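You operate a simulated robot arm through the tools that you are given. There is no shell and no other tool. Be economical: measure what you need, move in short steps, check, and stop when the job is done.

The job below is to be done with a simulated two-armed robot. You get a single attempt, and the scene is never put back.

## Task
Gauge the brass spacer and set the stock dial to the reading.
Fine: lay it in the beam gauge; hold the beam with one hand while the other pushes the jaw up to the spacer, and again while it draws the jaw back; spacer out last, to where it stood. Set down upright: brass spacer.
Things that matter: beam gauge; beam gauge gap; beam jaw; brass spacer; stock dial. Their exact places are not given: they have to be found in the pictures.

It is judged by the outcome, as a careful person would: the job done as asked, and still so three seconds after it is handed in. It fails if anything else is knocked over, pushed out of place, dropped, spilled or broken.

## Robot
Two 7-joint arms with two-finger parallel grippers on one trunk, on a base that drives. Base frame: it is fixed to the floor where the robot stands at the start and does not move with it; the origin is under the middle of the robot, x ahead of it, y to its left, z up; the surface under the hand at the start is at about z = 0.82. Units: m, degrees, N and s.
The left shoulder is at the start at [0.07, 0.133, 1.176], the right one opposite. With the tool pointing down near the work surface each hand reaches from about 0.1 to 0.64 m from the robot's upright axis, wherever it stands, measured 20 degrees to its own side. Places, roughly: beam gauge gap [0.3, -0.5, 0.8]; beam jaw [0.3, -0.6, 0.9]; stock dial [0.3, 0.1, 0.9]. Payload 1.57 kg a hand.
Tool frame (each hand has its own): the origin (TCP) lies between the finger pads and is the grasp point; the fingertips stand 0.03 m ahead of it; z points along the fingers, y is the line along which they close. The gripper opens to 0.08 m. The fingers are 0.017 m wide and 0.012 m thick; the gripper's body (0.04 by 0.082 m) begins 0.08 m behind the TCP.
Orientation is told as [roll, pitch, yaw] about the base's x, y, z axes, in that order, counted from this pose: with the fingers straight down and closing along the base's y, the tool's x points along the base's -x, its y along +y and its z along -z.

## Interface
- The arms move only by the tool arm_command. It takes "left_motion", "right_motion" or both (then of equal length, played together; a hand with none holds still); each is a list that holds one entry, the list of rows, each a list of 6 numbers: the shift along the base's x, y, z in m, then the turn, a rotation vector about the base's x, y, z in degrees. In form: [[[tx, ty, tz, rx, ry, rz], ...]]. A call has 1 to 10 rows; each row shifts and turns the commanded pose from where the row before left it. "left_jaw" and "right_jaw" are, for a hand that has rows, the closure, from 0 (fully open) to 1 (shut), set as the call begins (left out, the last holds). Rows are played at 5 a second. More than 0.05 m and 8.6 degrees between two rows, or a gripper value outside its range, and nothing of the call is played. Where a pose cannot be reached the arm comes as near as it can. A force on the tool above 50 N (or 10 N above the force at the start of the call, whichever is more), or a blocked arm, ends the call early, and 0.2 s more pass. The fingers move at their own pace (about 0.153 m/s each) and stop on an object; they squeeze with about 43 N. The grip force told is the motor's: it shows also when the fingers shut on nothing. Time passes only in rows, and 0.2 s behind the last, so rows that do not move let the fingers close. The reply holds the time, the measured pose of the TCP, the force on the tool along the base axes, the opening and the grip force, in the units named above and with some noise, with the torque about the TCP (base axes, N m) and any sound that the robot's microphone picked up.
- Cameras (640 x 400 px; columns grow to the right, rows downward): "scene" is now at [0.1136, -0.0461, 1.3833]; the picture's right is [-0.57, -0.82, 0.00], its down [-0.62, 0.43, -0.66] and it looks along [0.54, -0.38, -0.75] (base axes); focal length 214 px, centre (320, 200). "left" rides on the left gripper at [0.072, 0.006, -0.122] in its tool frame; the picture's right is [-0.09, 1.00, 0.00], its down [-0.84, -0.08, -0.54] and it looks along [-0.54, -0.05, 0.84] (tool axes); focal length 238 px, centre (320, 200). "right" rides on the right gripper at [0.072, -0.007, -0.122] in its tool frame; the picture's right is [0.09, 1.00, 0.00], its down [-0.84, 0.08, -0.54] and it looks along [-0.54, 0.05, 0.84] (tool axes); focal length 238 px, centre (320, 200).
- get_image(camera): a new picture of that camera. The clock stands still meanwhile.
- move_column(by): slides the trunk up (or, below 0, down) by that many m; the arms and the scene camera ride with it, the base frame stays. It gives what a move gives, with no picture.
- roll_base(legs): drives the robot by 1 to 6 legs, each [ahead, left, turn to the left] in m, m and degrees, along the robot's own axes; the way and the turn of a leg run together, so that a leg with both is an arc; at most 1.5 m and 180 degrees a leg. The arms and the cameras ride along, it lands a little off, and it stops where it bumps. It gives what a move gives.
- turn_head(pan, tilt): turns the head with the scene camera to pan (to the left, within 86 degrees either way) and tilt (down, from -29 to 69), counted from straight ahead of the robot. It gives what a move gives.
- measure_at(camera, pixels): for up to 12 pixels [column, row] of the newest picture of that camera ("zoom" is the newest enlarged one), the place [x, y, z] in the base frame of the surface seen there, good to about 0.003 m. The clock stands still meanwhile.
- inspect(camera, box): a new picture of the part [left, top, right, bottom] of that camera's present view, enlarged. The clock stands still meanwhile.
- hand_in(): hands the job in; it is judged then, once.

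Keep the steps short. Do not move on a guess: measure, check each grasp and each placing, and mend mistakes. In all there are 80 turns and 78 pictures (those below and enlarged ones count). Leave the grippers open and the arms clear of the work at the hand-in unless told otherwise, and finish with a single line.

The tools are called after "Request:" as name(argument=value, ...) on one line, values as JSON. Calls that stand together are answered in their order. arm_command: Moves the arms, as the interface text tells. Its arguments: {"type":"object","properties":{"left_motion":{"type":"array"},"left_jaw":{"type":"number"},"right_motion":{"type":"array"},"right_jaw":{"type":"number"}},"required":[]} The other tools are called the same way: move_column (by) slides the trunk up or down; roll_base (legs) drives the base; turn_head (pan, tilt) turns the head that bears the scene camera; get_image (camera) takes a picture; measure_at (camera, pixels) gives the place of the surface under pixels of a picture; inspect (camera, box) takes an enlarged picture of a part of a camera's view; hand_in () hands the job in.

At the start:

```text
time_s: 0.0
left_position: [0.3887, -0.0137, 1.2043]
left_ee_rot: [0.0, 0.0, -0.1]
left_force: [0.8, 0.1, 0.0]
left_wrist_torque: [-0.01, 0.02, -0.01]
left_opening: 0.0799
left_finger_force: 0.0
right_position: [0.367, -0.3956, 1.2044]
right_ee_rot: [0.1, 0.0, 0.0]
right_force: [0.1, 0.0, 0.1]
right_wrist_torque: [0.03, 0.01, 0.04]
right_opening: 0.0798
right_finger_force: 0.0
trunk travel left (down, up): [-0.75, 0.19]
robot x, y, heading: [0.0003, 0.0011, 0.1]
head pan, tilt: [-34.9, 48.6]
```

scene: 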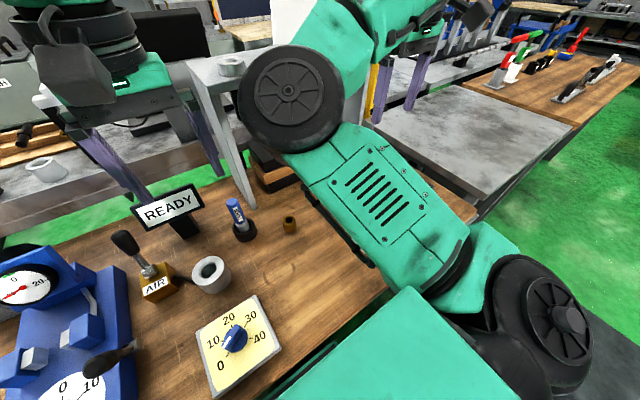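
right: 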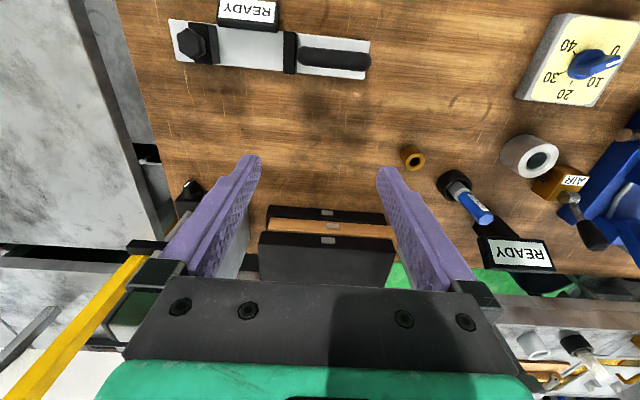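
left: 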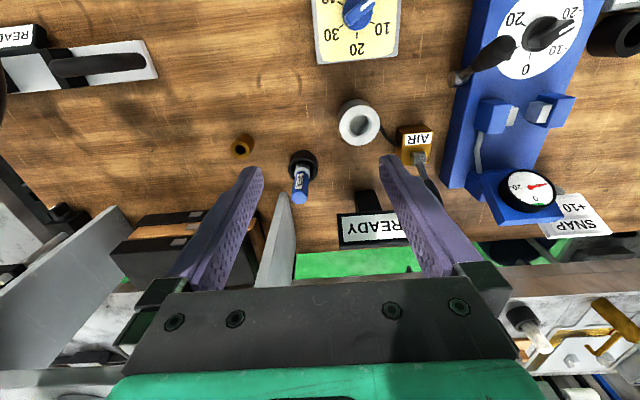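

I see the beam gauge at the top of the right picture, the brass spacer near (413,157) and the yellow stock dial near (590,65). I'll enlarge and measure them.

Request:
inspect(camera="right", box=[150, 0, 390, 150])

Request:
measure_at(camera="right", pixels=[[413, 157], [405, 150], [423, 160], [190, 42], [212, 45], [250, 45], [290, 52], [335, 57], [365, 60], [185, 90], [590, 65], [608, 60]])

Request:
inspect(camera="left", box=[220, 0, 460, 200])

```text
2.67 times, centred on (270, 75) of right
```

zoom: 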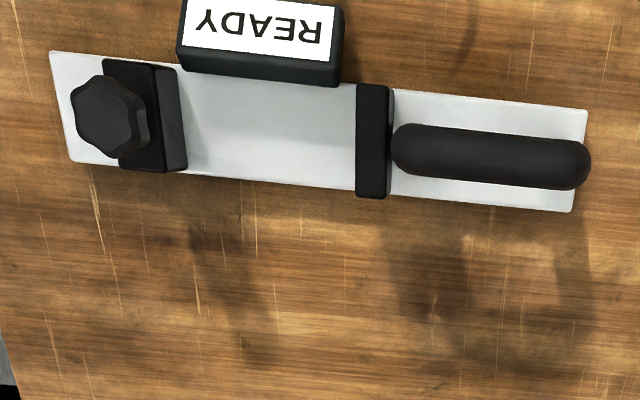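

```text
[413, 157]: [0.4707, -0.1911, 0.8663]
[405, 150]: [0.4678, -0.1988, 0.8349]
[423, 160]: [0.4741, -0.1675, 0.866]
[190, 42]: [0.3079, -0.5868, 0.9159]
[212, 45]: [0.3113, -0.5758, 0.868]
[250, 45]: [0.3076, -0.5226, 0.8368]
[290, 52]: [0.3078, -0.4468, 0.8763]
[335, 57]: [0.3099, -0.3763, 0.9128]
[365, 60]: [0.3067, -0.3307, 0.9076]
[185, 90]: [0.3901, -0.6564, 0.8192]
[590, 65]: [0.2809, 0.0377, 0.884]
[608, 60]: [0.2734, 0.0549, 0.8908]
```

```text
2.00 times, centred on (340, 100) of left
```

zoom: 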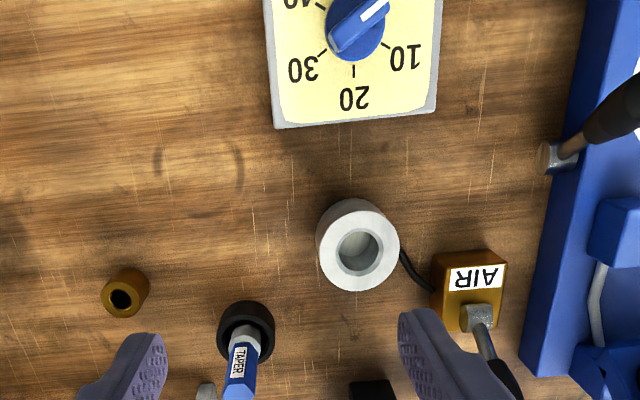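

The gauge lies at about x 0.31, y −0.33…−0.60: handle toward +y, knobbed jaw toward −y. The robot will likely have to move to the right, so I'll look at the surroundings and measure the spacer more closely.

Request:
turn_head(pan=-75, tilt=45)

Request:
get_image(camera="scene")

Request:
inspect(camera="right", box=[373, 132, 453, 182])

Request:
measure_at(camera="zoom", pixels=[[320, 100], [250, 170], [300, 290], [400, 230], [300, 200], [200, 100], [500, 300], [320, 130], [380, 270], [260, 230]])

```text
time_s: 1.1
left_position: [0.3894, -0.0133, 1.2057]
left_ee_rot: [-0.1, -0.1, 0.0]
left_force: [1.1, 0.7, 0.1]
left_wrist_torque: [-0.02, -0.02, 0.02]
left_opening: 0.08
left_finger_force: 0.1
right_position: [0.367, -0.3965, 1.2047]
right_ee_rot: [0.0, 0.0, 0.1]
right_force: [0.4, -0.5, -0.1]
right_wrist_torque: [-0.02, 0.03, 0.01]
right_opening: 0.0801
right_finger_force: 0.1
trunk travel left (down, up): [-0.75, 0.19]
robot x, y, heading: [-0.0021, 0.0016, -0.0]
head pan, tilt: [-75.0, 45.0]
```

```text
72 pictures are left
```

scene: 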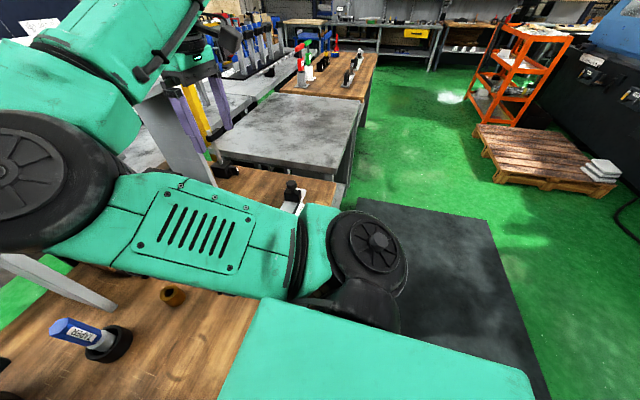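

```text
8.00 times, centred on (413, 157) of right
```

zoom: 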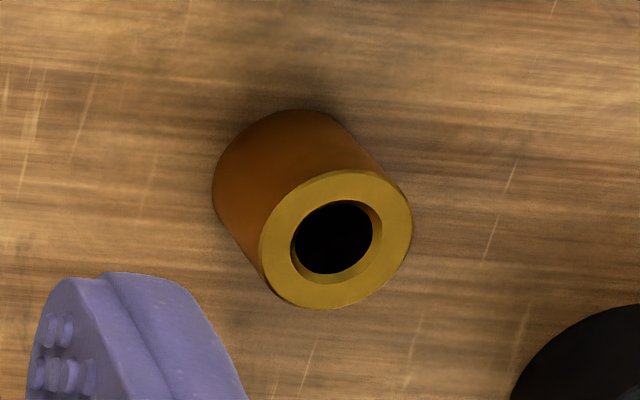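

```text
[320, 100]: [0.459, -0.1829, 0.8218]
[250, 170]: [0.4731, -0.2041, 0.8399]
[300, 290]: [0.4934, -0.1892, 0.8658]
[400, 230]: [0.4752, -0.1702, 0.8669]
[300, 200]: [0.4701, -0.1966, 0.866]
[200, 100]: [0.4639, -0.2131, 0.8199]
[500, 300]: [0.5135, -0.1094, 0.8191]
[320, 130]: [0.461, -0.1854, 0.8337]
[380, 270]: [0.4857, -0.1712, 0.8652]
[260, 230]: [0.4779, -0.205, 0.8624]
```

The spacer stands upright at about (0.479, −0.187), OD about 31 mm, top z 0.866, and the floor to the right is free. I'll strafe right 0.4 m with the arms high, then look at the gauge.

Request:
roll_base(legs=[[0, -0.4, 0]])

Request:
turn_head(pan=0, tilt=60)

Request:
get_image(camera="scene")

Request:
get_image(camera="left")

Request:
get_image(camera="right")

```text
time_s: 3.5
left_position: [0.389, -0.4125, 1.2059]
left_ee_rot: [0.1, 0.0, -0.3]
left_force: [0.2, -0.1, -0.2]
left_wrist_torque: [0.02, 0.01, 0.03]
left_opening: 0.0798
left_finger_force: 0.1
right_position: [0.3646, -0.7942, 1.2045]
right_ee_rot: [-0.1, 0.0, -0.3]
right_force: [-0.2, -0.7, 0.2]
right_wrist_torque: [-0.03, 0.02, -0.01]
right_opening: 0.0799
right_finger_force: 0.1
trunk travel left (down, up): [-0.75, 0.19]
robot x, y, heading: [-0.0075, -0.3966, -0.2]
head pan, tilt: [-75.0, 45.0]
```

```text
time_s: 5.0
left_position: [0.3883, -0.4138, 1.2045]
left_ee_rot: [0.0, 0.0, -0.4]
left_force: [-0.2, -0.5, -0.6]
left_wrist_torque: [0.0, -0.01, 0.0]
left_opening: 0.0798
left_finger_force: 0.0
right_position: [0.3634, -0.7953, 1.2039]
right_ee_rot: [0.1, 0.0, -0.3]
right_force: [0.1, 0.5, -0.5]
right_wrist_torque: [-0.03, -0.02, 0.0]
right_opening: 0.0797
right_finger_force: 0.1
trunk travel left (down, up): [-0.75, 0.19]
robot x, y, heading: [0.0019, -0.3971, -0.3]
head pan, tilt: [0.0, 60.0]
```

```text
70 pictures are left
```

scene: 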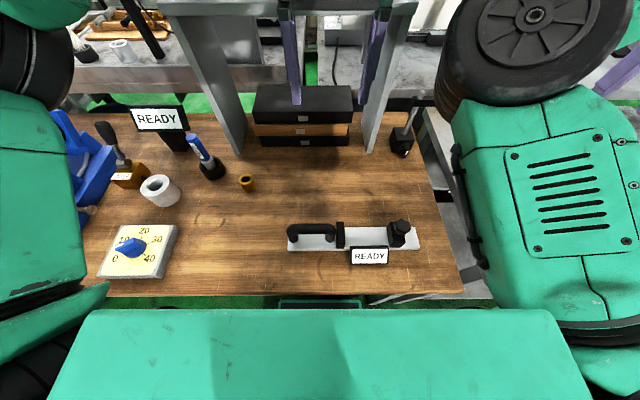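

```text
69 pictures are left
```

left: 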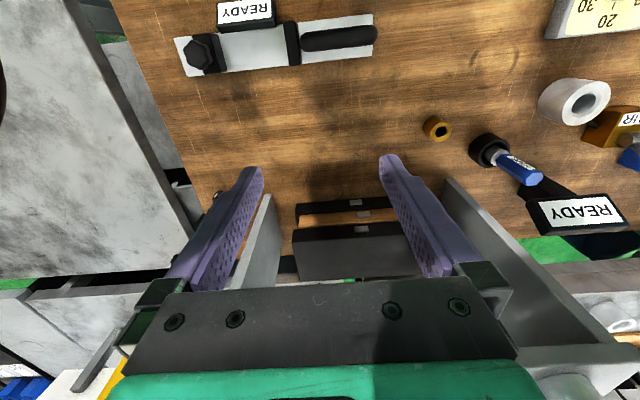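

```text
68 pictures are left
```

right: 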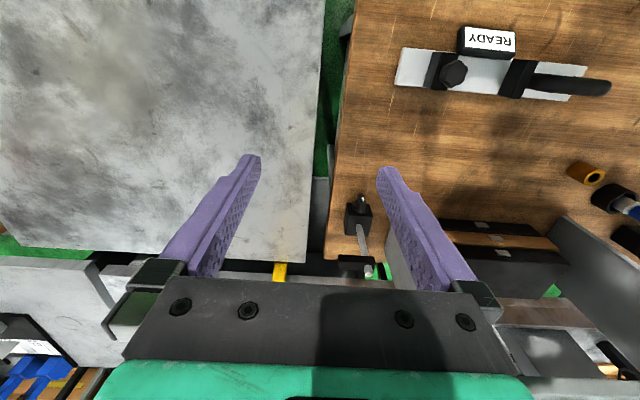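

Now the scene camera shows everything: spacer (247,183), gauge (350,238), dial (131,247), and a gantry behind. I'll measure the details in an enlarged view of the gauge.

Request:
inspect(camera="scene", box=[270, 195, 430, 295])

Request:
measure_at(camera="zoom", pixels=[[100, 145], [170, 130], [245, 145], [285, 155], [284, 180], [380, 170], [480, 160], [525, 135], [500, 200], [580, 180], [400, 250], [90, 205]])

Request:
measure_at(camera="scene", pixels=[[240, 145], [368, 148], [205, 60], [383, 60], [265, 100], [405, 145], [410, 110], [247, 183], [212, 170], [297, 80]])

```text
4.00 times, centred on (350, 245) of scene
```

zoom: 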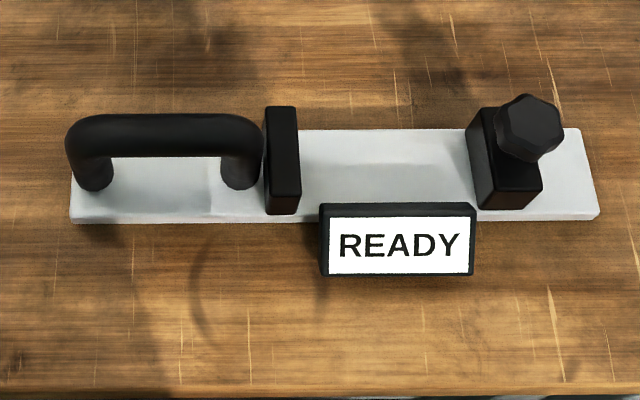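

```text
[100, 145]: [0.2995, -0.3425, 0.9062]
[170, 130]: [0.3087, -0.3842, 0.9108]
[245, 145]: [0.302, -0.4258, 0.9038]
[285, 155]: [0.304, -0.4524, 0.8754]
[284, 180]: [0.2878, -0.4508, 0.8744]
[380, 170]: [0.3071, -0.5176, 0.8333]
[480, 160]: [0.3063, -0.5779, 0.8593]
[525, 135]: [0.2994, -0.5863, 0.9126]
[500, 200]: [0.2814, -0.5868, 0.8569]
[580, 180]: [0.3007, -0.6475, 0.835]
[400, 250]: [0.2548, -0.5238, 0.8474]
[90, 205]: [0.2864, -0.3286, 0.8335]
```

```text
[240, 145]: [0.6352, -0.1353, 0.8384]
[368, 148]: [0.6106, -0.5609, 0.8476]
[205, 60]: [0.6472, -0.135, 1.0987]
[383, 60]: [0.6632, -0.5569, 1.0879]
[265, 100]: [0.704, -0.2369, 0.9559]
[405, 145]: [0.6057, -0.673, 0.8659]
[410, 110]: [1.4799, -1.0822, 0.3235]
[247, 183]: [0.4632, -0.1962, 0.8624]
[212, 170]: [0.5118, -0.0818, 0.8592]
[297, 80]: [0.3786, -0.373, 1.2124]
```

I'll use the left hand with the fingers closing along x, so that the spacer can go right up to the anvil. I'm moving it to above the spacer while turning +85°, which keeps clear of the gantry (x ≥ 0.61).

Request:
arm_command(left_motion=[[[0.008, 0.0227, -0.02, 0, 0, 8.5], [0.008, 0.0227, -0.02, 0, 0, 8.5], [0.008, 0.0227, -0.02, 0, 0, 8.5], [0.008, 0.0227, -0.02, 0, 0, 8.5], [0.009, 0.0227, -0.02, 0, 0, 8.5], [0.009, 0.0227, -0.02, 0, 0, 8.5], [0.01, 0.0227, -0.02, 0, 0, 8.5], [0.01, 0.0227, -0.02, 0, 0, 8.5], [0.01, 0.0227, -0.02, 0, 0, 8.5], [0.01, 0.0227, -0.02, 0, 0, 8.5]]], left_jaw=0)

Request:
get_image(camera="left")

Request:
get_image(camera="scene")

```text
time_s: 7.2
left_position: [0.4809, -0.1854, 1.0039]
left_ee_rot: [0.0, 0.0, 84.8]
left_force: [0.0, 0.6, 0.8]
left_wrist_torque: [-0.02, 0.0, 0.03]
left_opening: 0.0799
left_finger_force: 0.0
right_position: [0.3629, -0.7945, 1.2046]
right_ee_rot: [0.1, 0.1, -0.4]
right_force: [0.2, -0.3, -0.3]
right_wrist_torque: [-0.06, 0.0, 0.0]
right_opening: 0.0802
right_finger_force: 0.1
trunk travel left (down, up): [-0.75, 0.19]
robot x, y, heading: [-0.0004, -0.3988, -0.3]
head pan, tilt: [0.0, 60.0]
```

```text
66 pictures are left
```

left: 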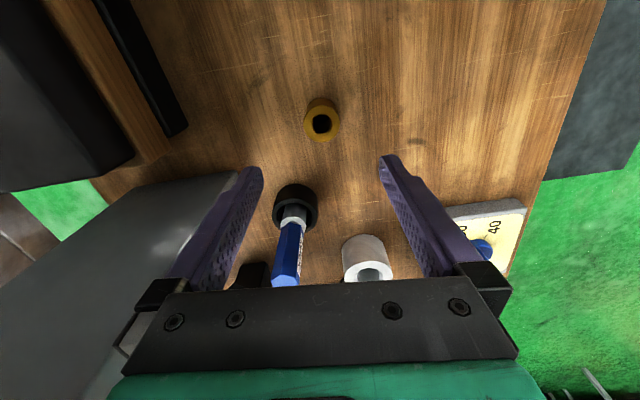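

```text
65 pictures are left
```

scene: 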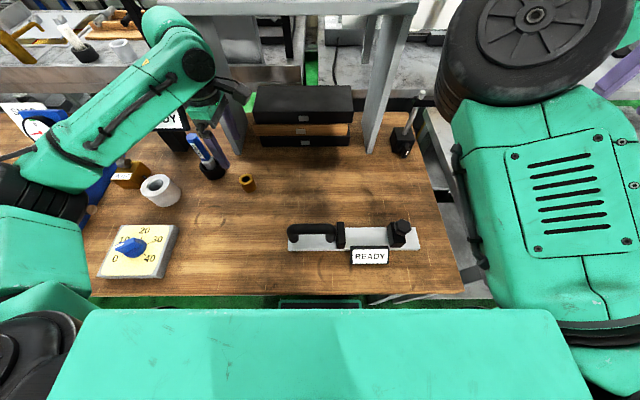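

The pose was reached. I'll measure the spacer's top rim from here.

Request:
inspect(camera="left", box=[281, 92, 361, 142])

Request:
measure_at(camera="left", pixels=[[308, 124], [335, 124], [321, 113], [321, 138], [312, 117], [331, 132], [295, 185], [365, 270], [321, 96]])

```text
8.00 times, centred on (321, 117) of left
```

zoom: 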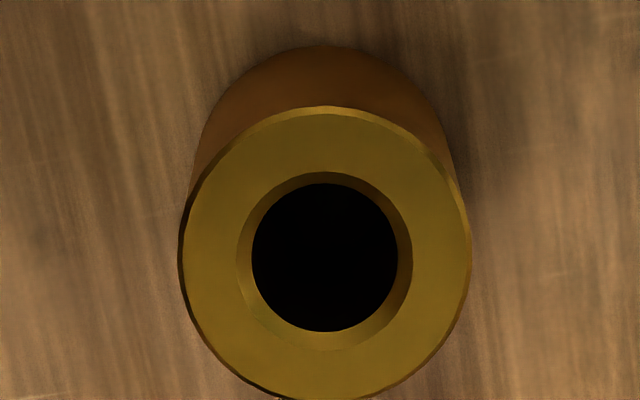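

```text
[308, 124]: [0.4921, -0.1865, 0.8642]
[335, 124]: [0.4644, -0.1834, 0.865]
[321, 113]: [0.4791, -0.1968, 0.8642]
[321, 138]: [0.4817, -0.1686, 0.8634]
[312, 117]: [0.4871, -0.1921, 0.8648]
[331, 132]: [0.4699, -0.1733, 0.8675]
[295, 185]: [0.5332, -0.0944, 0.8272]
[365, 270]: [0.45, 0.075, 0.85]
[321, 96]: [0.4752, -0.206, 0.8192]
```

The spacer's centre is about (0.479, −0.185), OD about 39 mm. I'll turn the last 5° and lower to z 0.873, leaving the fingertips at 0.843.

Request:
arm_command(left_motion=[[[-0.001, 0, -0.03, 0, 0, 5], [-0.001, 0, -0.03, 0, 0, 0], [0, 0, -0.03, 0, 0, 0], [0, 0, -0.025, 0, 0, 0], [0, 0, -0.016, 0, 0, 0], [0, 0, 0, 0, 0, 0]]])

Request:
get_image(camera="left")

```text
time_s: 8.6
left_position: [0.4761, -0.1852, 0.8735]
left_ee_rot: [-0.1, 0.0, 89.7]
left_force: [0.4, 1.0, 0.0]
left_wrist_torque: [-0.04, -0.01, 0.0]
left_opening: 0.0799
left_finger_force: 0.1
right_position: [0.3626, -0.7952, 1.204]
right_ee_rot: [0.0, -0.1, -0.3]
right_force: [0.5, 0.4, -0.5]
right_wrist_torque: [-0.01, 0.02, 0.02]
right_opening: 0.0801
right_finger_force: 0.1
trunk travel left (down, up): [-0.75, 0.19]
robot x, y, heading: [0.0049, -0.3915, 0.1]
head pan, tilt: [0.0, 60.0]
```

```text
63 pictures are left
```

left: 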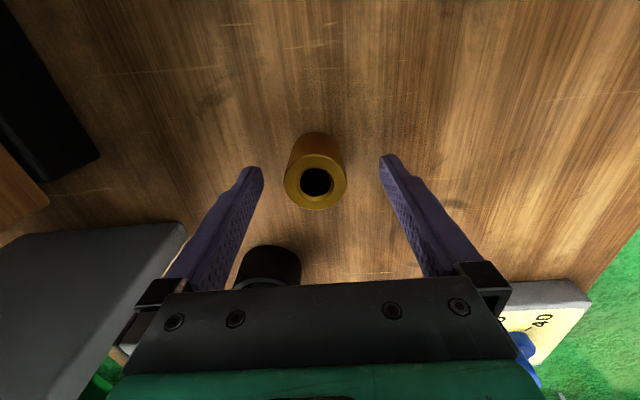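

The spacer top sits at (316,182), about 2 mm off centre. I'll nudge by that and close.

Request:
arm_command(left_motion=[[[0.0025, -0.002, 0, 0, 0, 0], [0, 0, 0, 0, 0, 0]]])

Request:
arm_command(left_motion=[[[0, 0, 0, 0, 0, 0], [0, 0, 0, 0, 0, 0], [0, 0, 0, 0, 0, 0]]], left_jaw=1)

Request:
get_image(camera="left")

```text
time_s: 9.2
left_position: [0.4783, -0.1883, 0.873]
left_ee_rot: [0.1, 0.0, 89.7]
left_force: [0.3, -0.9, 0.5]
left_wrist_torque: [-0.01, 0.03, 0.02]
left_opening: 0.08
left_finger_force: 0.0
right_position: [0.3631, -0.7947, 1.2044]
right_ee_rot: [0.0, -0.1, -0.3]
right_force: [0.6, 0.7, 0.9]
right_wrist_torque: [-0.04, 0.0, 0.0]
right_opening: 0.0801
right_finger_force: 0.1
trunk travel left (down, up): [-0.75, 0.19]
robot x, y, heading: [-0.0011, -0.3934, -0.2]
head pan, tilt: [0.0, 60.0]
```

```text
time_s: 10.0
left_position: [0.4778, -0.1885, 0.8729]
left_ee_rot: [0.0, 0.1, 89.8]
left_force: [0.2, 0.9, 0.6]
left_wrist_torque: [-0.01, -0.06, 0.0]
left_opening: 0.0395
left_finger_force: 42.4
right_position: [0.364, -0.7946, 1.2043]
right_ee_rot: [-0.1, 0.0, -0.3]
right_force: [-0.1, 0.5, 0.5]
right_wrist_torque: [0.03, -0.04, 0.0]
right_opening: 0.0801
right_finger_force: 0.0
trunk travel left (down, up): [-0.75, 0.19]
robot x, y, heading: [0.0019, -0.398, -0.3]
head pan, tilt: [0.0, 60.0]
```

```text
62 pictures are left
```

left: 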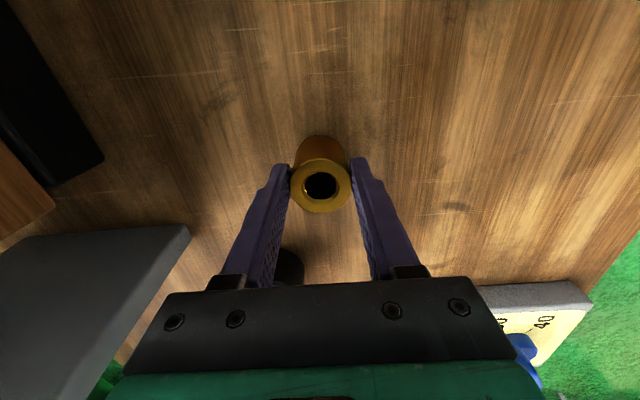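

It is gripped: opening 0.0395, TCP (0.478, −0.1885, 0.873), which is the home spot for the return. I'll lift it and carry it above the gap.

Request:
arm_command(left_motion=[[[0, 0, 0.03, 0, 0, 0], [0, 0, 0.04, 0, 0, 0], [0, 0, 0.03, 0, 0, 0], [-0.02, -0.04, 0, 0, 0, 0], [-0.03, -0.045, 0, 0, 0, 0], [-0.03, -0.045, 0, 0, 0, 0], [-0.03, -0.045, 0, 0, 0, 0], [-0.03, -0.045, 0, 0, 0, 0], [-0.03, -0.045, 0, 0, 0, 0], [-0.002, -0.035, 0, 0, 0, 0]]])

Request:
get_image(camera="left")

Request:
get_image(camera="scene")

```text
refused: row 5 steps farther than a row can; nothing moved
```

```text
61 pictures are left
```

left: 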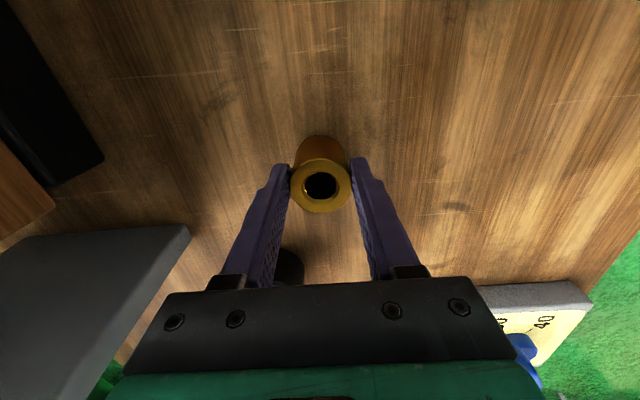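

```text
60 pictures are left
```

scene: 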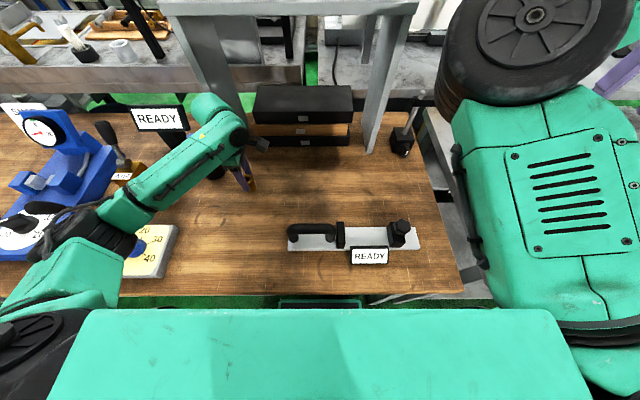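

A step was too long. I'm repeating the same path with shorter rows.

Request:
arm_command(left_motion=[[[0, 0, 0.03, 0, 0, 0], [0, 0, 0.045, 0, 0, 0], [0, 0, 0.025, 0, 0, 0], [-0.024, -0.042, 0, 0, 0, 0], [-0.024, -0.042, 0, 0, 0, 0], [-0.024, -0.042, 0, 0, 0, 0], [-0.025, -0.042, 0, 0, 0, 0], [-0.025, -0.042, 0, 0, 0, 0], [-0.025, -0.042, 0, 0, 0, 0], [-0.024, -0.042, 0, 0, 0, 0]]])

Request:
get_image(camera="left")

Request:
get_image(camera="scene")

```text
time_s: 12.2
left_position: [0.3847, -0.4725, 0.9245]
left_ee_rot: [0.0, -0.1, 89.6]
left_force: [0.4, 0.2, 0.6]
left_wrist_torque: [0.04, 0.04, 0.01]
left_opening: 0.0001
left_finger_force: 21.3
left hand out of reach, approached as far as the arm can: row 7, 8, 9, 10
right_position: [0.3628, -0.7973, 1.2047]
right_ee_rot: [0.1, -0.1, -0.3]
right_force: [-0.5, -0.1, -0.2]
right_wrist_torque: [0.05, -0.02, 0.03]
right_opening: 0.0801
right_finger_force: 0.1
trunk travel left (down, up): [-0.75, 0.19]
robot x, y, heading: [-0.0006, -0.3949, -0.4]
head pan, tilt: [0.0, 60.0]
```

```text
59 pictures are left
```

left: 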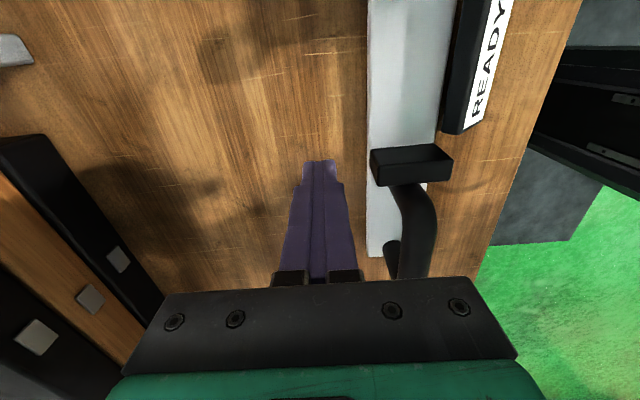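

```text
58 pictures are left
```

scene: 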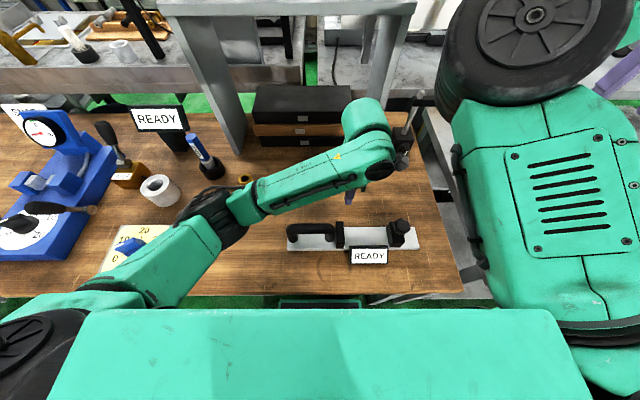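

The fingers shut to zero, so the spacer slipped out, and the left hand also cannot reach the gap in this pose. I'll raise the hand, bring it back, and find the spacer.

Request:
arm_command(left_motion=[[[0, 0.0, 0.04, 0, 0, 0], [0, 0.03, 0.03, 0, 0, 0], [0, 0.04, 0.03, 0, 0, 0], [0, 0.04, 0.0, 0, 0, 0], [0, 0.04, 0.0, 0, 0, 0], [0, 0.04, 0, 0, 0, 0]]], left_jaw=0)

Request:
get_image(camera="left")

Request:
get_image(camera="scene")

```text
time_s: 13.6
left_position: [0.4224, -0.2782, 1.0102]
left_ee_rot: [0.0, 0.1, 89.6]
left_force: [-0.4, 0.3, -0.7]
left_wrist_torque: [-0.01, 0.01, 0.02]
left_opening: 0.0801
left_finger_force: 0.0
left hand out of reach, approached as far as the arm can: row 1, 2, 3
right_position: [0.3623, -0.7932, 1.2045]
right_ee_rot: [0.0, -0.1, -0.3]
right_force: [-0.5, 0.5, -0.2]
right_wrist_torque: [-0.04, 0.01, 0.0]
right_opening: 0.0801
right_finger_force: 0.0
trunk travel left (down, up): [-0.75, 0.19]
robot x, y, heading: [0.0008, -0.3991, -0.4]
head pan, tilt: [0.0, 60.0]
```

```text
57 pictures are left
```

left: 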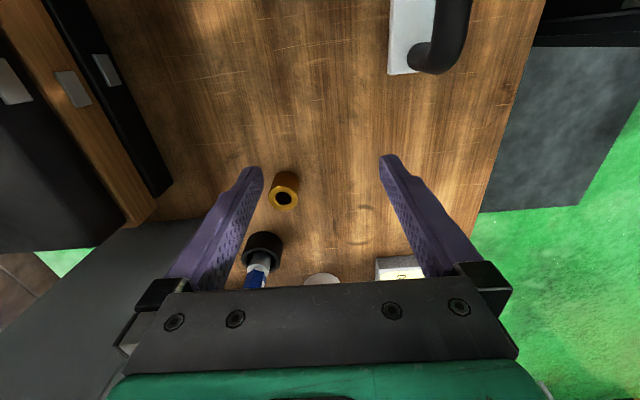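

```text
56 pictures are left
```

scene: 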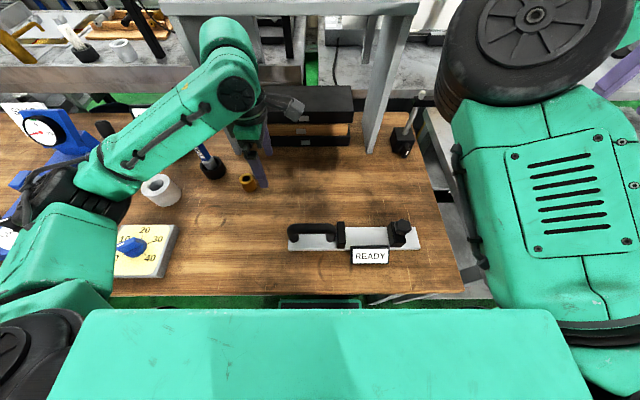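

The spacer still stands upright at home; it slipped right at the lift, so I'll grip it deeper, at mid-height. I'll also use yaw 0, which has better reach and lets the fingers go down on both sides within the gap. First I turn the hand back and raise it.

Request:
arm_command(left_motion=[[[0, 0, 0.01, 0, 0, -8.5], [0, 0, 0.01, 0, 0, -8.5], [0, 0, 0.01, 0, 0, -8.5], [0, 0, 0.01, 0, 0, -8.5], [0, 0, 0.01, 0, 0, -8.5], [0, 0, 0.01, 0, 0, -8.5], [0, 0, 0, 0, 0, -8.5], [0, 0, 0, 0, 0, -8.5], [0, 0, 0, 0, 0, -8.5], [0, 0, 0, 0, 0, -8.5]]])

Request:
roll_base(legs=[[0, -0.1, 0]])

Request:
get_image(camera="scene")

```text
time_s: 15.8
left_position: [0.4168, -0.2796, 1.0689]
left_ee_rot: [0.0, 0.0, 4.5]
left_force: [-0.6, -0.2, 0.2]
left_wrist_torque: [-0.04, -0.02, 0.0]
left_opening: 0.0801
left_finger_force: 0.1
right_position: [0.3634, -0.7947, 1.204]
right_ee_rot: [0.1, 0.1, -0.2]
right_force: [0.3, -0.6, -0.2]
right_wrist_torque: [0.01, 0.0, -0.01]
right_opening: 0.0802
right_finger_force: 0.0
trunk travel left (down, up): [-0.75, 0.19]
robot x, y, heading: [-0.0049, -0.3969, -0.3]
head pan, tilt: [0.0, 60.0]
```

```text
time_s: 17.0
left_position: [0.4133, -0.3565, 1.069]
left_ee_rot: [0.3, 0.0, 5.5]
left_force: [-0.1, -0.3, 0.6]
left_wrist_torque: [0.09, 0.01, 0.04]
left_opening: 0.08
left_finger_force: 0.1
right_position: [0.3656, -0.8737, 1.2002]
right_ee_rot: [0.4, 0.1, 0.4]
right_force: [0.2, -0.9, -0.7]
right_wrist_torque: [0.06, 0.01, 0.02]
right_opening: 0.0798
right_finger_force: 0.0
trunk travel left (down, up): [-0.75, 0.19]
robot x, y, heading: [-0.0049, -0.4732, 0.4]
head pan, tilt: [0.0, 60.0]
stopped in leg 1: the robot was blocked; the commanded pose is now the measured one
```

```text
55 pictures are left
```

scene: 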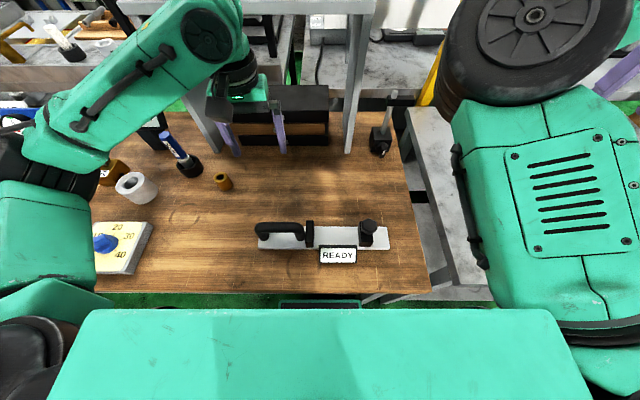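

The base bumped something at y −0.473. I'll back off 2 cm and check that nothing shifted.

Request:
roll_base(legs=[[0, 0.02, 0]])

Request:
get_image(camera="scene")

Request:
measure_at(camera="scene", pixels=[[222, 178], [216, 184], [282, 228], [368, 225], [312, 226], [380, 130], [440, 230], [425, 290], [107, 244]])

```text
time_s: 17.8
left_position: [0.412, -0.3367, 1.0692]
left_ee_rot: [0.3, 0.1, 5.4]
left_force: [0.6, -0.4, 0.3]
left_wrist_torque: [0.05, 0.02, 0.04]
left_opening: 0.0801
left_finger_force: 0.0
right_position: [0.3646, -0.8507, 1.2016]
right_ee_rot: [0.3, 0.0, 0.5]
right_force: [0.2, -0.6, -0.4]
right_wrist_torque: [0.04, 0.01, 0.0]
right_opening: 0.08
right_finger_force: 0.0
trunk travel left (down, up): [-0.75, 0.19]
robot x, y, heading: [-0.0059, -0.4535, 0.4]
head pan, tilt: [0.0, 60.0]
```

```text
54 pictures are left
```

scene: 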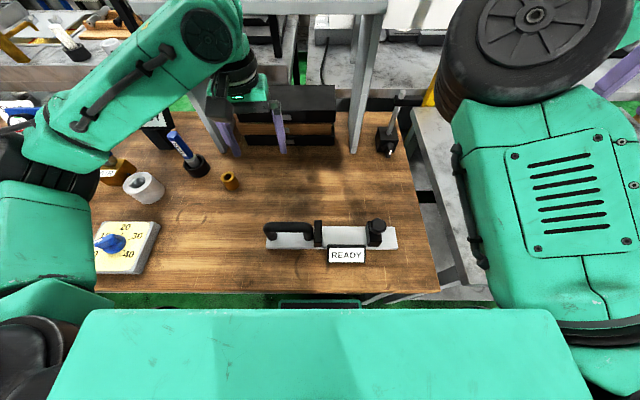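

```text
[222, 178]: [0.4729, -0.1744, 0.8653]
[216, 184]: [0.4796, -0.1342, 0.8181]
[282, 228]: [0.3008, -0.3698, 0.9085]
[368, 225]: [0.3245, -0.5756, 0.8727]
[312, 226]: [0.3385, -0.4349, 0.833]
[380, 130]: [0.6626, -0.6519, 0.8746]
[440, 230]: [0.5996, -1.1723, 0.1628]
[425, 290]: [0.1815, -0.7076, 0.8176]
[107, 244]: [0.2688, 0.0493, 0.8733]
```

Nothing has shifted. I'm moving the left hand above the spacer with yaw 0.

Request:
arm_command(left_motion=[[[0.016, 0.038, 0, 0, 0, -5.4], [0.017, 0.038, 0, 0, 0, 0], [0.017, 0.038, 0, 0, 0, 0], [0.017, 0.037, 0, 0, 0, 0], [0, 0, -0.04, 0, 0, 0], [0, 0, -0.04, 0, 0, 0], [0, 0, -0.04, 0, 0, 0], [0, 0, 0, 0, 0, 0]]])

Request:
get_image(camera="left")

```text
time_s: 19.6
left_position: [0.479, -0.1823, 0.952]
left_ee_rot: [0.1, -0.1, -0.1]
left_force: [0.0, 0.1, -0.1]
left_wrist_torque: [-0.03, 0.0, -0.01]
left_opening: 0.0799
left_finger_force: 0.0
right_position: [0.365, -0.8471, 1.2039]
right_ee_rot: [0.1, -0.1, 0.4]
right_force: [0.2, 0.0, 0.4]
right_wrist_torque: [0.04, 0.0, 0.01]
right_opening: 0.08
right_finger_force: 0.0
trunk travel left (down, up): [-0.75, 0.19]
robot x, y, heading: [-0.0039, -0.4533, 0.4]
head pan, tilt: [0.0, 60.0]
```

```text
53 pictures are left
```

left: 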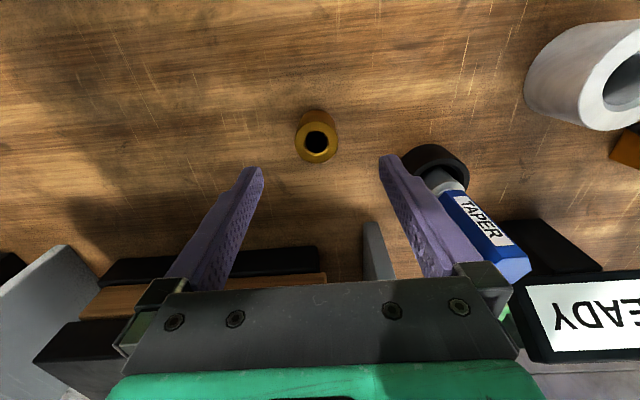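

The spacer top is at (316,143). The TAPER plug is near the right finger, so I'll measure both.

Request:
measure_at(camera="left", pixels=[[297, 143], [336, 143], [316, 131], [317, 160], [404, 160], [440, 155], [415, 180], [468, 180], [455, 215], [500, 275]])

```text
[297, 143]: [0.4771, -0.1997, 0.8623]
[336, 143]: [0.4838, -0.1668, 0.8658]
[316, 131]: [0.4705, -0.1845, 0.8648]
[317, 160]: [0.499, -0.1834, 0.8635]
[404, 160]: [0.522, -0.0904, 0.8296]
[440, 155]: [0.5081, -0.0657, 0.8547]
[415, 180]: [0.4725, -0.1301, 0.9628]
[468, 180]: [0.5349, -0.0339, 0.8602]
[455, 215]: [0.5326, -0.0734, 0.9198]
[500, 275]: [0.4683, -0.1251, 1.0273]
```

The plug is about 4 cm clear of the finger. I'm lowering to z 0.854 around the spacer.

Request:
arm_command(left_motion=[[[-0.001, -0.003, -0.03, 0, 0, 0], [0, 0, -0.03, 0, 0, 0], [0, 0, -0.02, 0, 0, 0], [0, 0, -0.018, 0, 0, 0], [0, 0, 0, 0, 0, 0]]])

Request:
get_image(camera="left")

```text
time_s: 20.8
left_position: [0.4766, -0.1832, 0.8511]
left_ee_rot: [0.1, 0.0, 0.0]
left_force: [0.2, -0.9, 0.3]
left_wrist_torque: [0.01, 0.03, -0.01]
left_opening: 0.0802
left_finger_force: 0.0
right_position: [0.3637, -0.8483, 1.204]
right_ee_rot: [0.0, 0.0, 0.5]
right_force: [-0.4, -0.2, 1.2]
right_wrist_torque: [0.01, 0.01, -0.01]
right_opening: 0.0804
right_finger_force: 0.0
trunk travel left (down, up): [-0.75, 0.19]
robot x, y, heading: [-0.0032, -0.4591, 0.3]
head pan, tilt: [0.0, 60.0]
```

```text
52 pictures are left
```

left: 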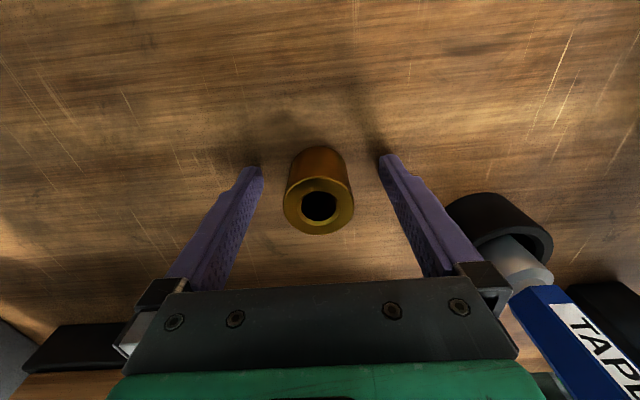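

The spacer is centred at (318,206). I'll raise 2 mm, close, then lift slowly by 3 cm and check.

Request:
arm_command(left_motion=[[[0, -0.001, 0.002, 0, 0, 0], [0, 0, 0, 0, 0, 0], [0, 0, 0, 0, 0, 0], [0, 0, 0, 0, 0, 0]]], left_jaw=1)

Request:
arm_command(left_motion=[[[0, 0, 0.005, 0, 0, 0], [0, 0, 0.005, 0, 0, 0], [0, 0, 0.01, 0, 0, 0], [0, 0, 0.01, 0, 0, 0], [0, 0, 0, 0, 0, 0]]])

Request:
get_image(camera="left")

```text
time_s: 21.8
left_position: [0.4772, -0.1838, 0.853]
left_ee_rot: [-0.1, 0.0, 0.1]
left_force: [0.2, 0.1, -0.1]
left_wrist_torque: [0.03, -0.01, 0.01]
left_opening: 0.0395
left_finger_force: 42.5
right_position: [0.3656, -0.8475, 1.2048]
right_ee_rot: [0.0, 0.0, 0.5]
right_force: [0.2, 0.5, 0.1]
right_wrist_torque: [0.0, 0.0, -0.02]
right_opening: 0.0801
right_finger_force: 0.0
trunk travel left (down, up): [-0.75, 0.19]
robot x, y, heading: [-0.0043, -0.4531, 0.5]
head pan, tilt: [0.0, 60.0]
```

```text
time_s: 23.0
left_position: [0.4775, -0.1843, 0.8832]
left_ee_rot: [-0.1, -0.1, 0.0]
left_force: [-0.1, 0.1, -2.0]
left_wrist_torque: [0.01, 0.0, -0.02]
left_opening: 0.0396
left_finger_force: 42.6
right_position: [0.367, -0.849, 1.2034]
right_ee_rot: [0.0, 0.0, 0.6]
right_force: [-0.7, 1.0, -0.6]
right_wrist_torque: [0.01, 0.01, -0.01]
right_opening: 0.0802
right_finger_force: 0.0
trunk travel left (down, up): [-0.75, 0.19]
robot x, y, heading: [-0.0044, -0.4542, 0.8]
head pan, tilt: [0.0, 60.0]
```

```text
51 pictures are left
```

left: 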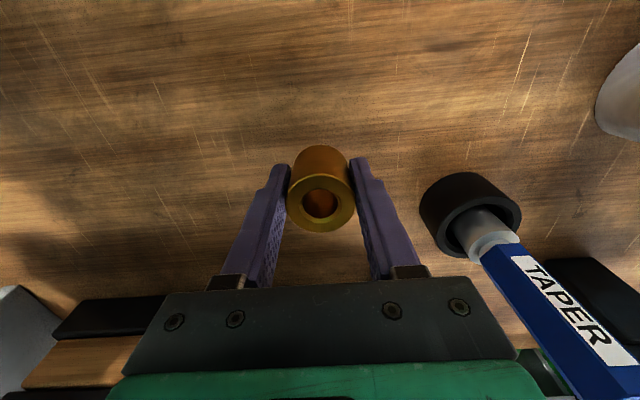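

Lifted and held (about 2 N weight). Home TCP is (0.477, −0.184, 0.853). I'll rise and carry it gently toward the gap.

Request:
arm_command(left_motion=[[[0, 0, 0.02, 0, 0, 0], [0, 0, 0.03, 0, 0, 0], [0, 0, 0.03, 0, 0, 0]]])

Request:
arm_command(left_motion=[[[-0.01, -0.02, 0, 0, 0, 0], [-0.018, -0.033, 0, 0, 0, 0], [-0.018, -0.033, 0, 0, 0, 0], [-0.018, -0.033, 0, 0, 0, 0], [-0.018, -0.033, 0, 0, 0, 0], [-0.018, -0.033, 0, 0, 0, 0], [-0.018, -0.033, 0, 0, 0, 0], [-0.018, -0.033, 0, 0, 0, 0], [-0.018, -0.033, 0, 0, 0, 0], [-0.014, -0.028, 0, 0, 0, 0]]])

Request:
get_image(camera="left")

Request:
get_image(camera="scene")

```text
time_s: 23.8
left_position: [0.4783, -0.1864, 0.9615]
left_ee_rot: [0.1, 0.1, 0.1]
left_force: [0.1, 0.7, -1.8]
left_wrist_torque: [0.02, 0.02, 0.0]
left_opening: 0.0394
left_finger_force: 42.8
right_position: [0.3661, -0.8484, 1.2031]
right_ee_rot: [0.1, -0.1, 0.5]
right_force: [-0.2, 0.4, -0.1]
right_wrist_torque: [0.0, -0.01, -0.04]
right_opening: 0.08
right_finger_force: 0.1
trunk travel left (down, up): [-0.75, 0.19]
robot x, y, heading: [-0.0066, -0.4518, 0.5]
head pan, tilt: [0.0, 60.0]
```

```text
time_s: 26.0
left_position: [0.3102, -0.4988, 0.965]
left_ee_rot: [0.1, -0.1, 0.0]
left_force: [0.2, 0.4, -2.3]
left_wrist_torque: [0.04, 0.03, -0.02]
left_opening: 0.0393
left_finger_force: 43.1
right_position: [0.3657, -0.8495, 1.2033]
right_ee_rot: [0.1, 0.0, 0.6]
right_force: [-0.1, 0.5, -0.3]
right_wrist_torque: [-0.01, 0.01, 0.01]
right_opening: 0.08
right_finger_force: 0.0
trunk travel left (down, up): [-0.75, 0.19]
robot x, y, heading: [-0.0071, -0.4522, 0.4]
head pan, tilt: [0.0, 60.0]
```

```text
50 pictures are left
```

left: 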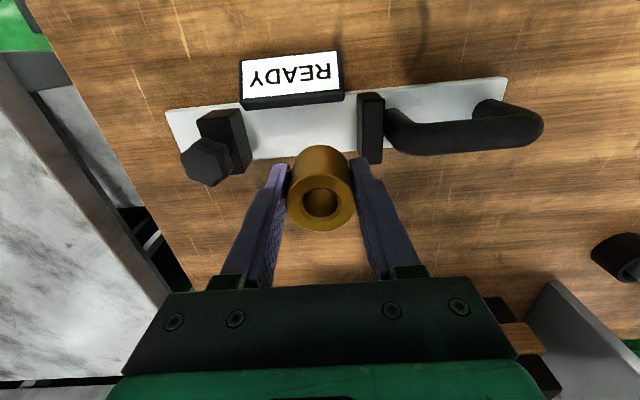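

```text
49 pictures are left
```

scene: 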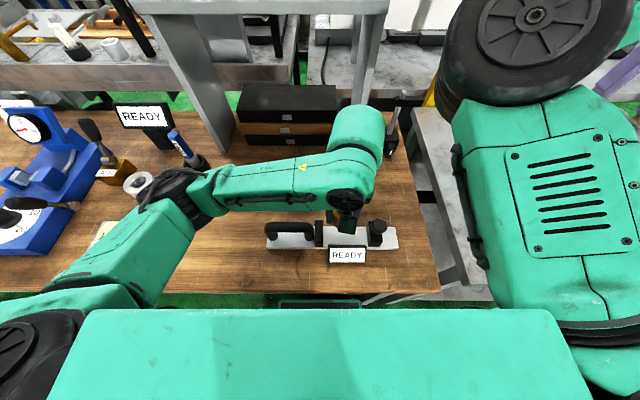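

I'm above the gap. I'll measure the anvil and jaw faces from an enlarged view.

Request:
inspect(camera="left", box=[160, 50, 400, 200])

Request:
measure_at(camera="zoom", pixels=[[215, 170], [240, 260], [225, 200], [530, 140], [560, 130], [555, 250], [540, 180], [380, 220], [350, 60], [450, 180], [240, 150], [550, 280]])

```text
2.67 times, centred on (280, 125) of left
```

zoom: 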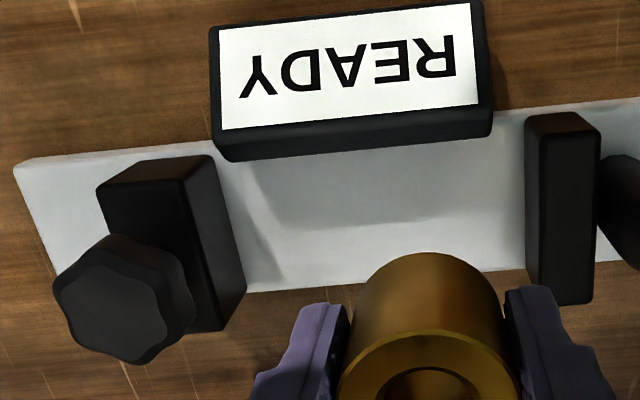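

```text
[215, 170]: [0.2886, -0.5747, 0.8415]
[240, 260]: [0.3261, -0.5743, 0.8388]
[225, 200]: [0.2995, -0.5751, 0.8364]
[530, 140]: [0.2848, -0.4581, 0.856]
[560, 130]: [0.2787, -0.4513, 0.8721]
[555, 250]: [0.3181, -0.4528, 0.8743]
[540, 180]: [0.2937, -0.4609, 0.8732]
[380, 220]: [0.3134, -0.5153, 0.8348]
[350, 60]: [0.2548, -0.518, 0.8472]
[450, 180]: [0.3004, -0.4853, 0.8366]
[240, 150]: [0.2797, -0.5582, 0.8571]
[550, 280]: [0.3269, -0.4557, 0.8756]
```

Anvil face at y ≈ −0.461, jaw face ≈ −0.5725, beam top z ≈ 0.8355. I'll set the spacer down centred at (0.307, −0.509), lowering in small steps.

Request:
arm_command(left_motion=[[[-0.003, -0.01, 0, 0, 0, 0], [0, 0, -0.03, 0, 0, 0], [0, 0, -0.03, 0, 0, 0], [0, 0, -0.02, 0, 0, 0], [0, 0, -0.01, 0, 0, 0], [0, 0, 0, 0, 0, 0]]])

Request:
get_image(camera="left")

```text
time_s: 27.4
left_position: [0.307, -0.5066, 0.872]
left_ee_rot: [0.1, 0.0, 0.0]
left_force: [0.0, 0.5, -2.9]
left_wrist_torque: [0.0, 0.04, -0.04]
left_opening: 0.0392
left_finger_force: 43.0
right_position: [0.3652, -0.8483, 1.2035]
right_ee_rot: [0.0, 0.0, 0.6]
right_force: [-0.4, -0.5, -0.3]
right_wrist_torque: [0.05, -0.02, -0.01]
right_opening: 0.0799
right_finger_force: 0.2
trunk travel left (down, up): [-0.75, 0.19]
robot x, y, heading: [-0.0045, -0.453, 0.7]
head pan, tilt: [0.0, 60.0]
```

```text
47 pictures are left
```

left: 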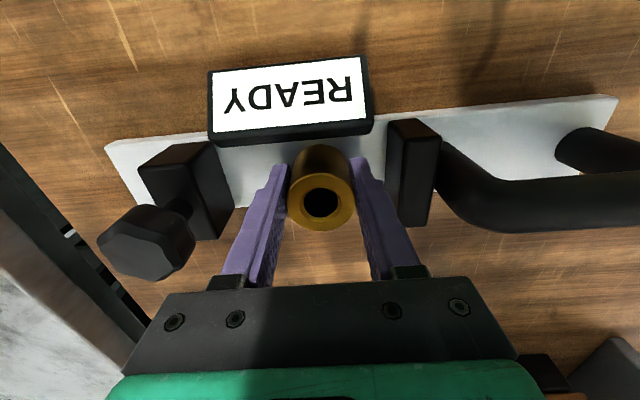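

It sits well in the gap at z 0.872. I'll lower 1 mm at a time until contact shows.

Request:
arm_command(left_motion=[[[0, 0, -0.001, 0, 0, 0], [0, 0, -0.001, 0, 0, 0], [0, 0, -0.001, 0, 0, 0], [0, 0, 0, 0, 0, 0]]])

```text
time_s: 28.4
left_position: [0.3075, -0.5062, 0.8703]
left_ee_rot: [0.0, -0.2, 0.0]
left_force: [4.2, 1.1, 10.1]
left_wrist_torque: [-0.01, -0.03, 0.01]
left_opening: 0.0395
left_finger_force: 42.7
right_position: [0.3646, -0.8471, 1.2038]
right_ee_rot: [0.0, 0.0, 0.5]
right_force: [-0.4, -0.1, 0.5]
right_wrist_torque: [-0.01, 0.01, 0.0]
right_opening: 0.0801
right_finger_force: 0.1
trunk travel left (down, up): [-0.75, 0.19]
robot x, y, heading: [-0.0034, -0.454, 0.3]
head pan, tilt: [0.0, 60.0]
```

Contact is clear (+10 N). I'll raise 1 mm, open partly to 0.056, and back straight up.

Request:
arm_command(left_motion=[[[0, 0, 0.001, 0, 0, 0], [0, 0, 0, 0, 0, 0], [0, 0, 0, 0, 0, 0]]], left_jaw=0.3)

Request:
arm_command(left_motion=[[[0, 0, 0.02, 0, 0, 0], [0, 0, 0.03, 0, 0, 0], [0, 0, 0.03, 0, 0, 0], [0, 0, 0.03, 0, 0, 0]]])

Request:
get_image(camera="left")

```text
time_s: 29.2
left_position: [0.3078, -0.5067, 0.8695]
left_ee_rot: [0.1, -0.1, 0.0]
left_force: [0.4, 0.6, 0.0]
left_wrist_torque: [0.0, 0.02, -0.02]
left_opening: 0.0559
left_finger_force: 0.0
right_position: [0.3645, -0.8477, 1.2042]
right_ee_rot: [0.0, 0.1, 0.5]
right_force: [-0.6, -1.2, 0.8]
right_wrist_torque: [-0.02, -0.03, 0.03]
right_opening: 0.0802
right_finger_force: 0.0
trunk travel left (down, up): [-0.75, 0.19]
robot x, y, heading: [-0.0061, -0.4586, 0.6]
head pan, tilt: [0.0, 60.0]
```

```text
time_s: 30.2
left_position: [0.308, -0.5052, 0.9797]
left_ee_rot: [0.2, 0.0, 0.0]
left_force: [-0.2, 0.8, 0.2]
left_wrist_torque: [-0.02, -0.01, -0.02]
left_opening: 0.0561
left_finger_force: 0.2
right_position: [0.364, -0.8477, 1.204]
right_ee_rot: [0.1, 0.0, 0.5]
right_force: [0.3, -0.8, -0.3]
right_wrist_torque: [-0.01, 0.02, 0.0]
right_opening: 0.08
right_finger_force: 0.0
trunk travel left (down, up): [-0.75, 0.19]
robot x, y, heading: [-0.0053, -0.4535, 0.5]
head pan, tilt: [0.0, 60.0]
```

```text
46 pictures are left
```

left: 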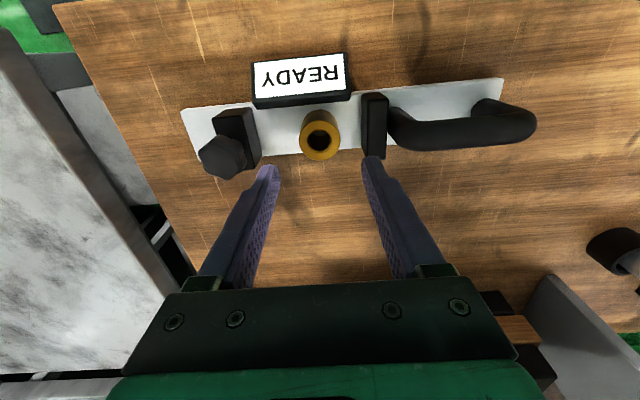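

The spacer stands upright on the beam in the gap. Next comes the handle: I'll move left above it while turning the left hand to −85°, so that the fingers close across the bar, and test the reach while still high.

Request:
measure_at(camera="left", pixels=[[460, 125], [460, 135], [460, 145], [500, 118], [420, 135], [530, 120], [321, 144], [322, 115]])

Request:
arm_command(left_motion=[[[0, 0.0125, 0.005, 0, 0, -8.5], [0, 0.0125, 0.005, 0, 0, -8.5], [0, 0.0125, 0.005, 0, 0, -8.5], [0, 0.0125, 0.005, 0, 0, -8.5], [0, 0.0125, 0, 0, 0, -8.5], [0, 0.0125, 0, 0, 0, -8.5], [0, 0.0125, 0, 0, 0, -8.5], [0, 0.0125, 0, 0, 0, -8.5], [0, 0.0125, 0, 0, 0, -8.5], [0, 0.0125, 0, 0, 0, -8.5]]], left_jaw=0)

Request:
get_image(camera="left")

```text
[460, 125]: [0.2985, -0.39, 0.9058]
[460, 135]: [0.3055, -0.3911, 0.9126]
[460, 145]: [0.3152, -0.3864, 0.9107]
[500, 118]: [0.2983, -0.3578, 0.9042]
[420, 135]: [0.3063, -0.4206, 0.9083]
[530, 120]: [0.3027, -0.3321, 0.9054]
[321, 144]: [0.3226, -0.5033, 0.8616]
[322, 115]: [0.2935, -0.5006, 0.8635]
```

```text
time_s: 32.4
left_position: [0.3047, -0.3827, 1.0018]
left_ee_rot: [0.0, -0.1, -85.2]
left_force: [1.0, 0.5, -0.1]
left_wrist_torque: [0.01, 0.01, -0.02]
left_opening: 0.0799
left_finger_force: 0.0
right_position: [0.3646, -0.847, 1.205]
right_ee_rot: [0.1, 0.0, 0.6]
right_force: [0.6, 0.6, 0.0]
right_wrist_torque: [-0.03, -0.01, 0.02]
right_opening: 0.0802
right_finger_force: 0.1
trunk travel left (down, up): [-0.75, 0.19]
robot x, y, heading: [-0.0015, -0.4559, 0.5]
head pan, tilt: [0.0, 60.0]
```

```text
45 pictures are left
```

left: 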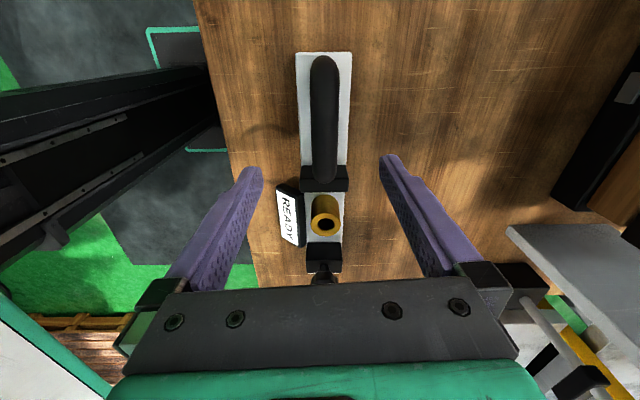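

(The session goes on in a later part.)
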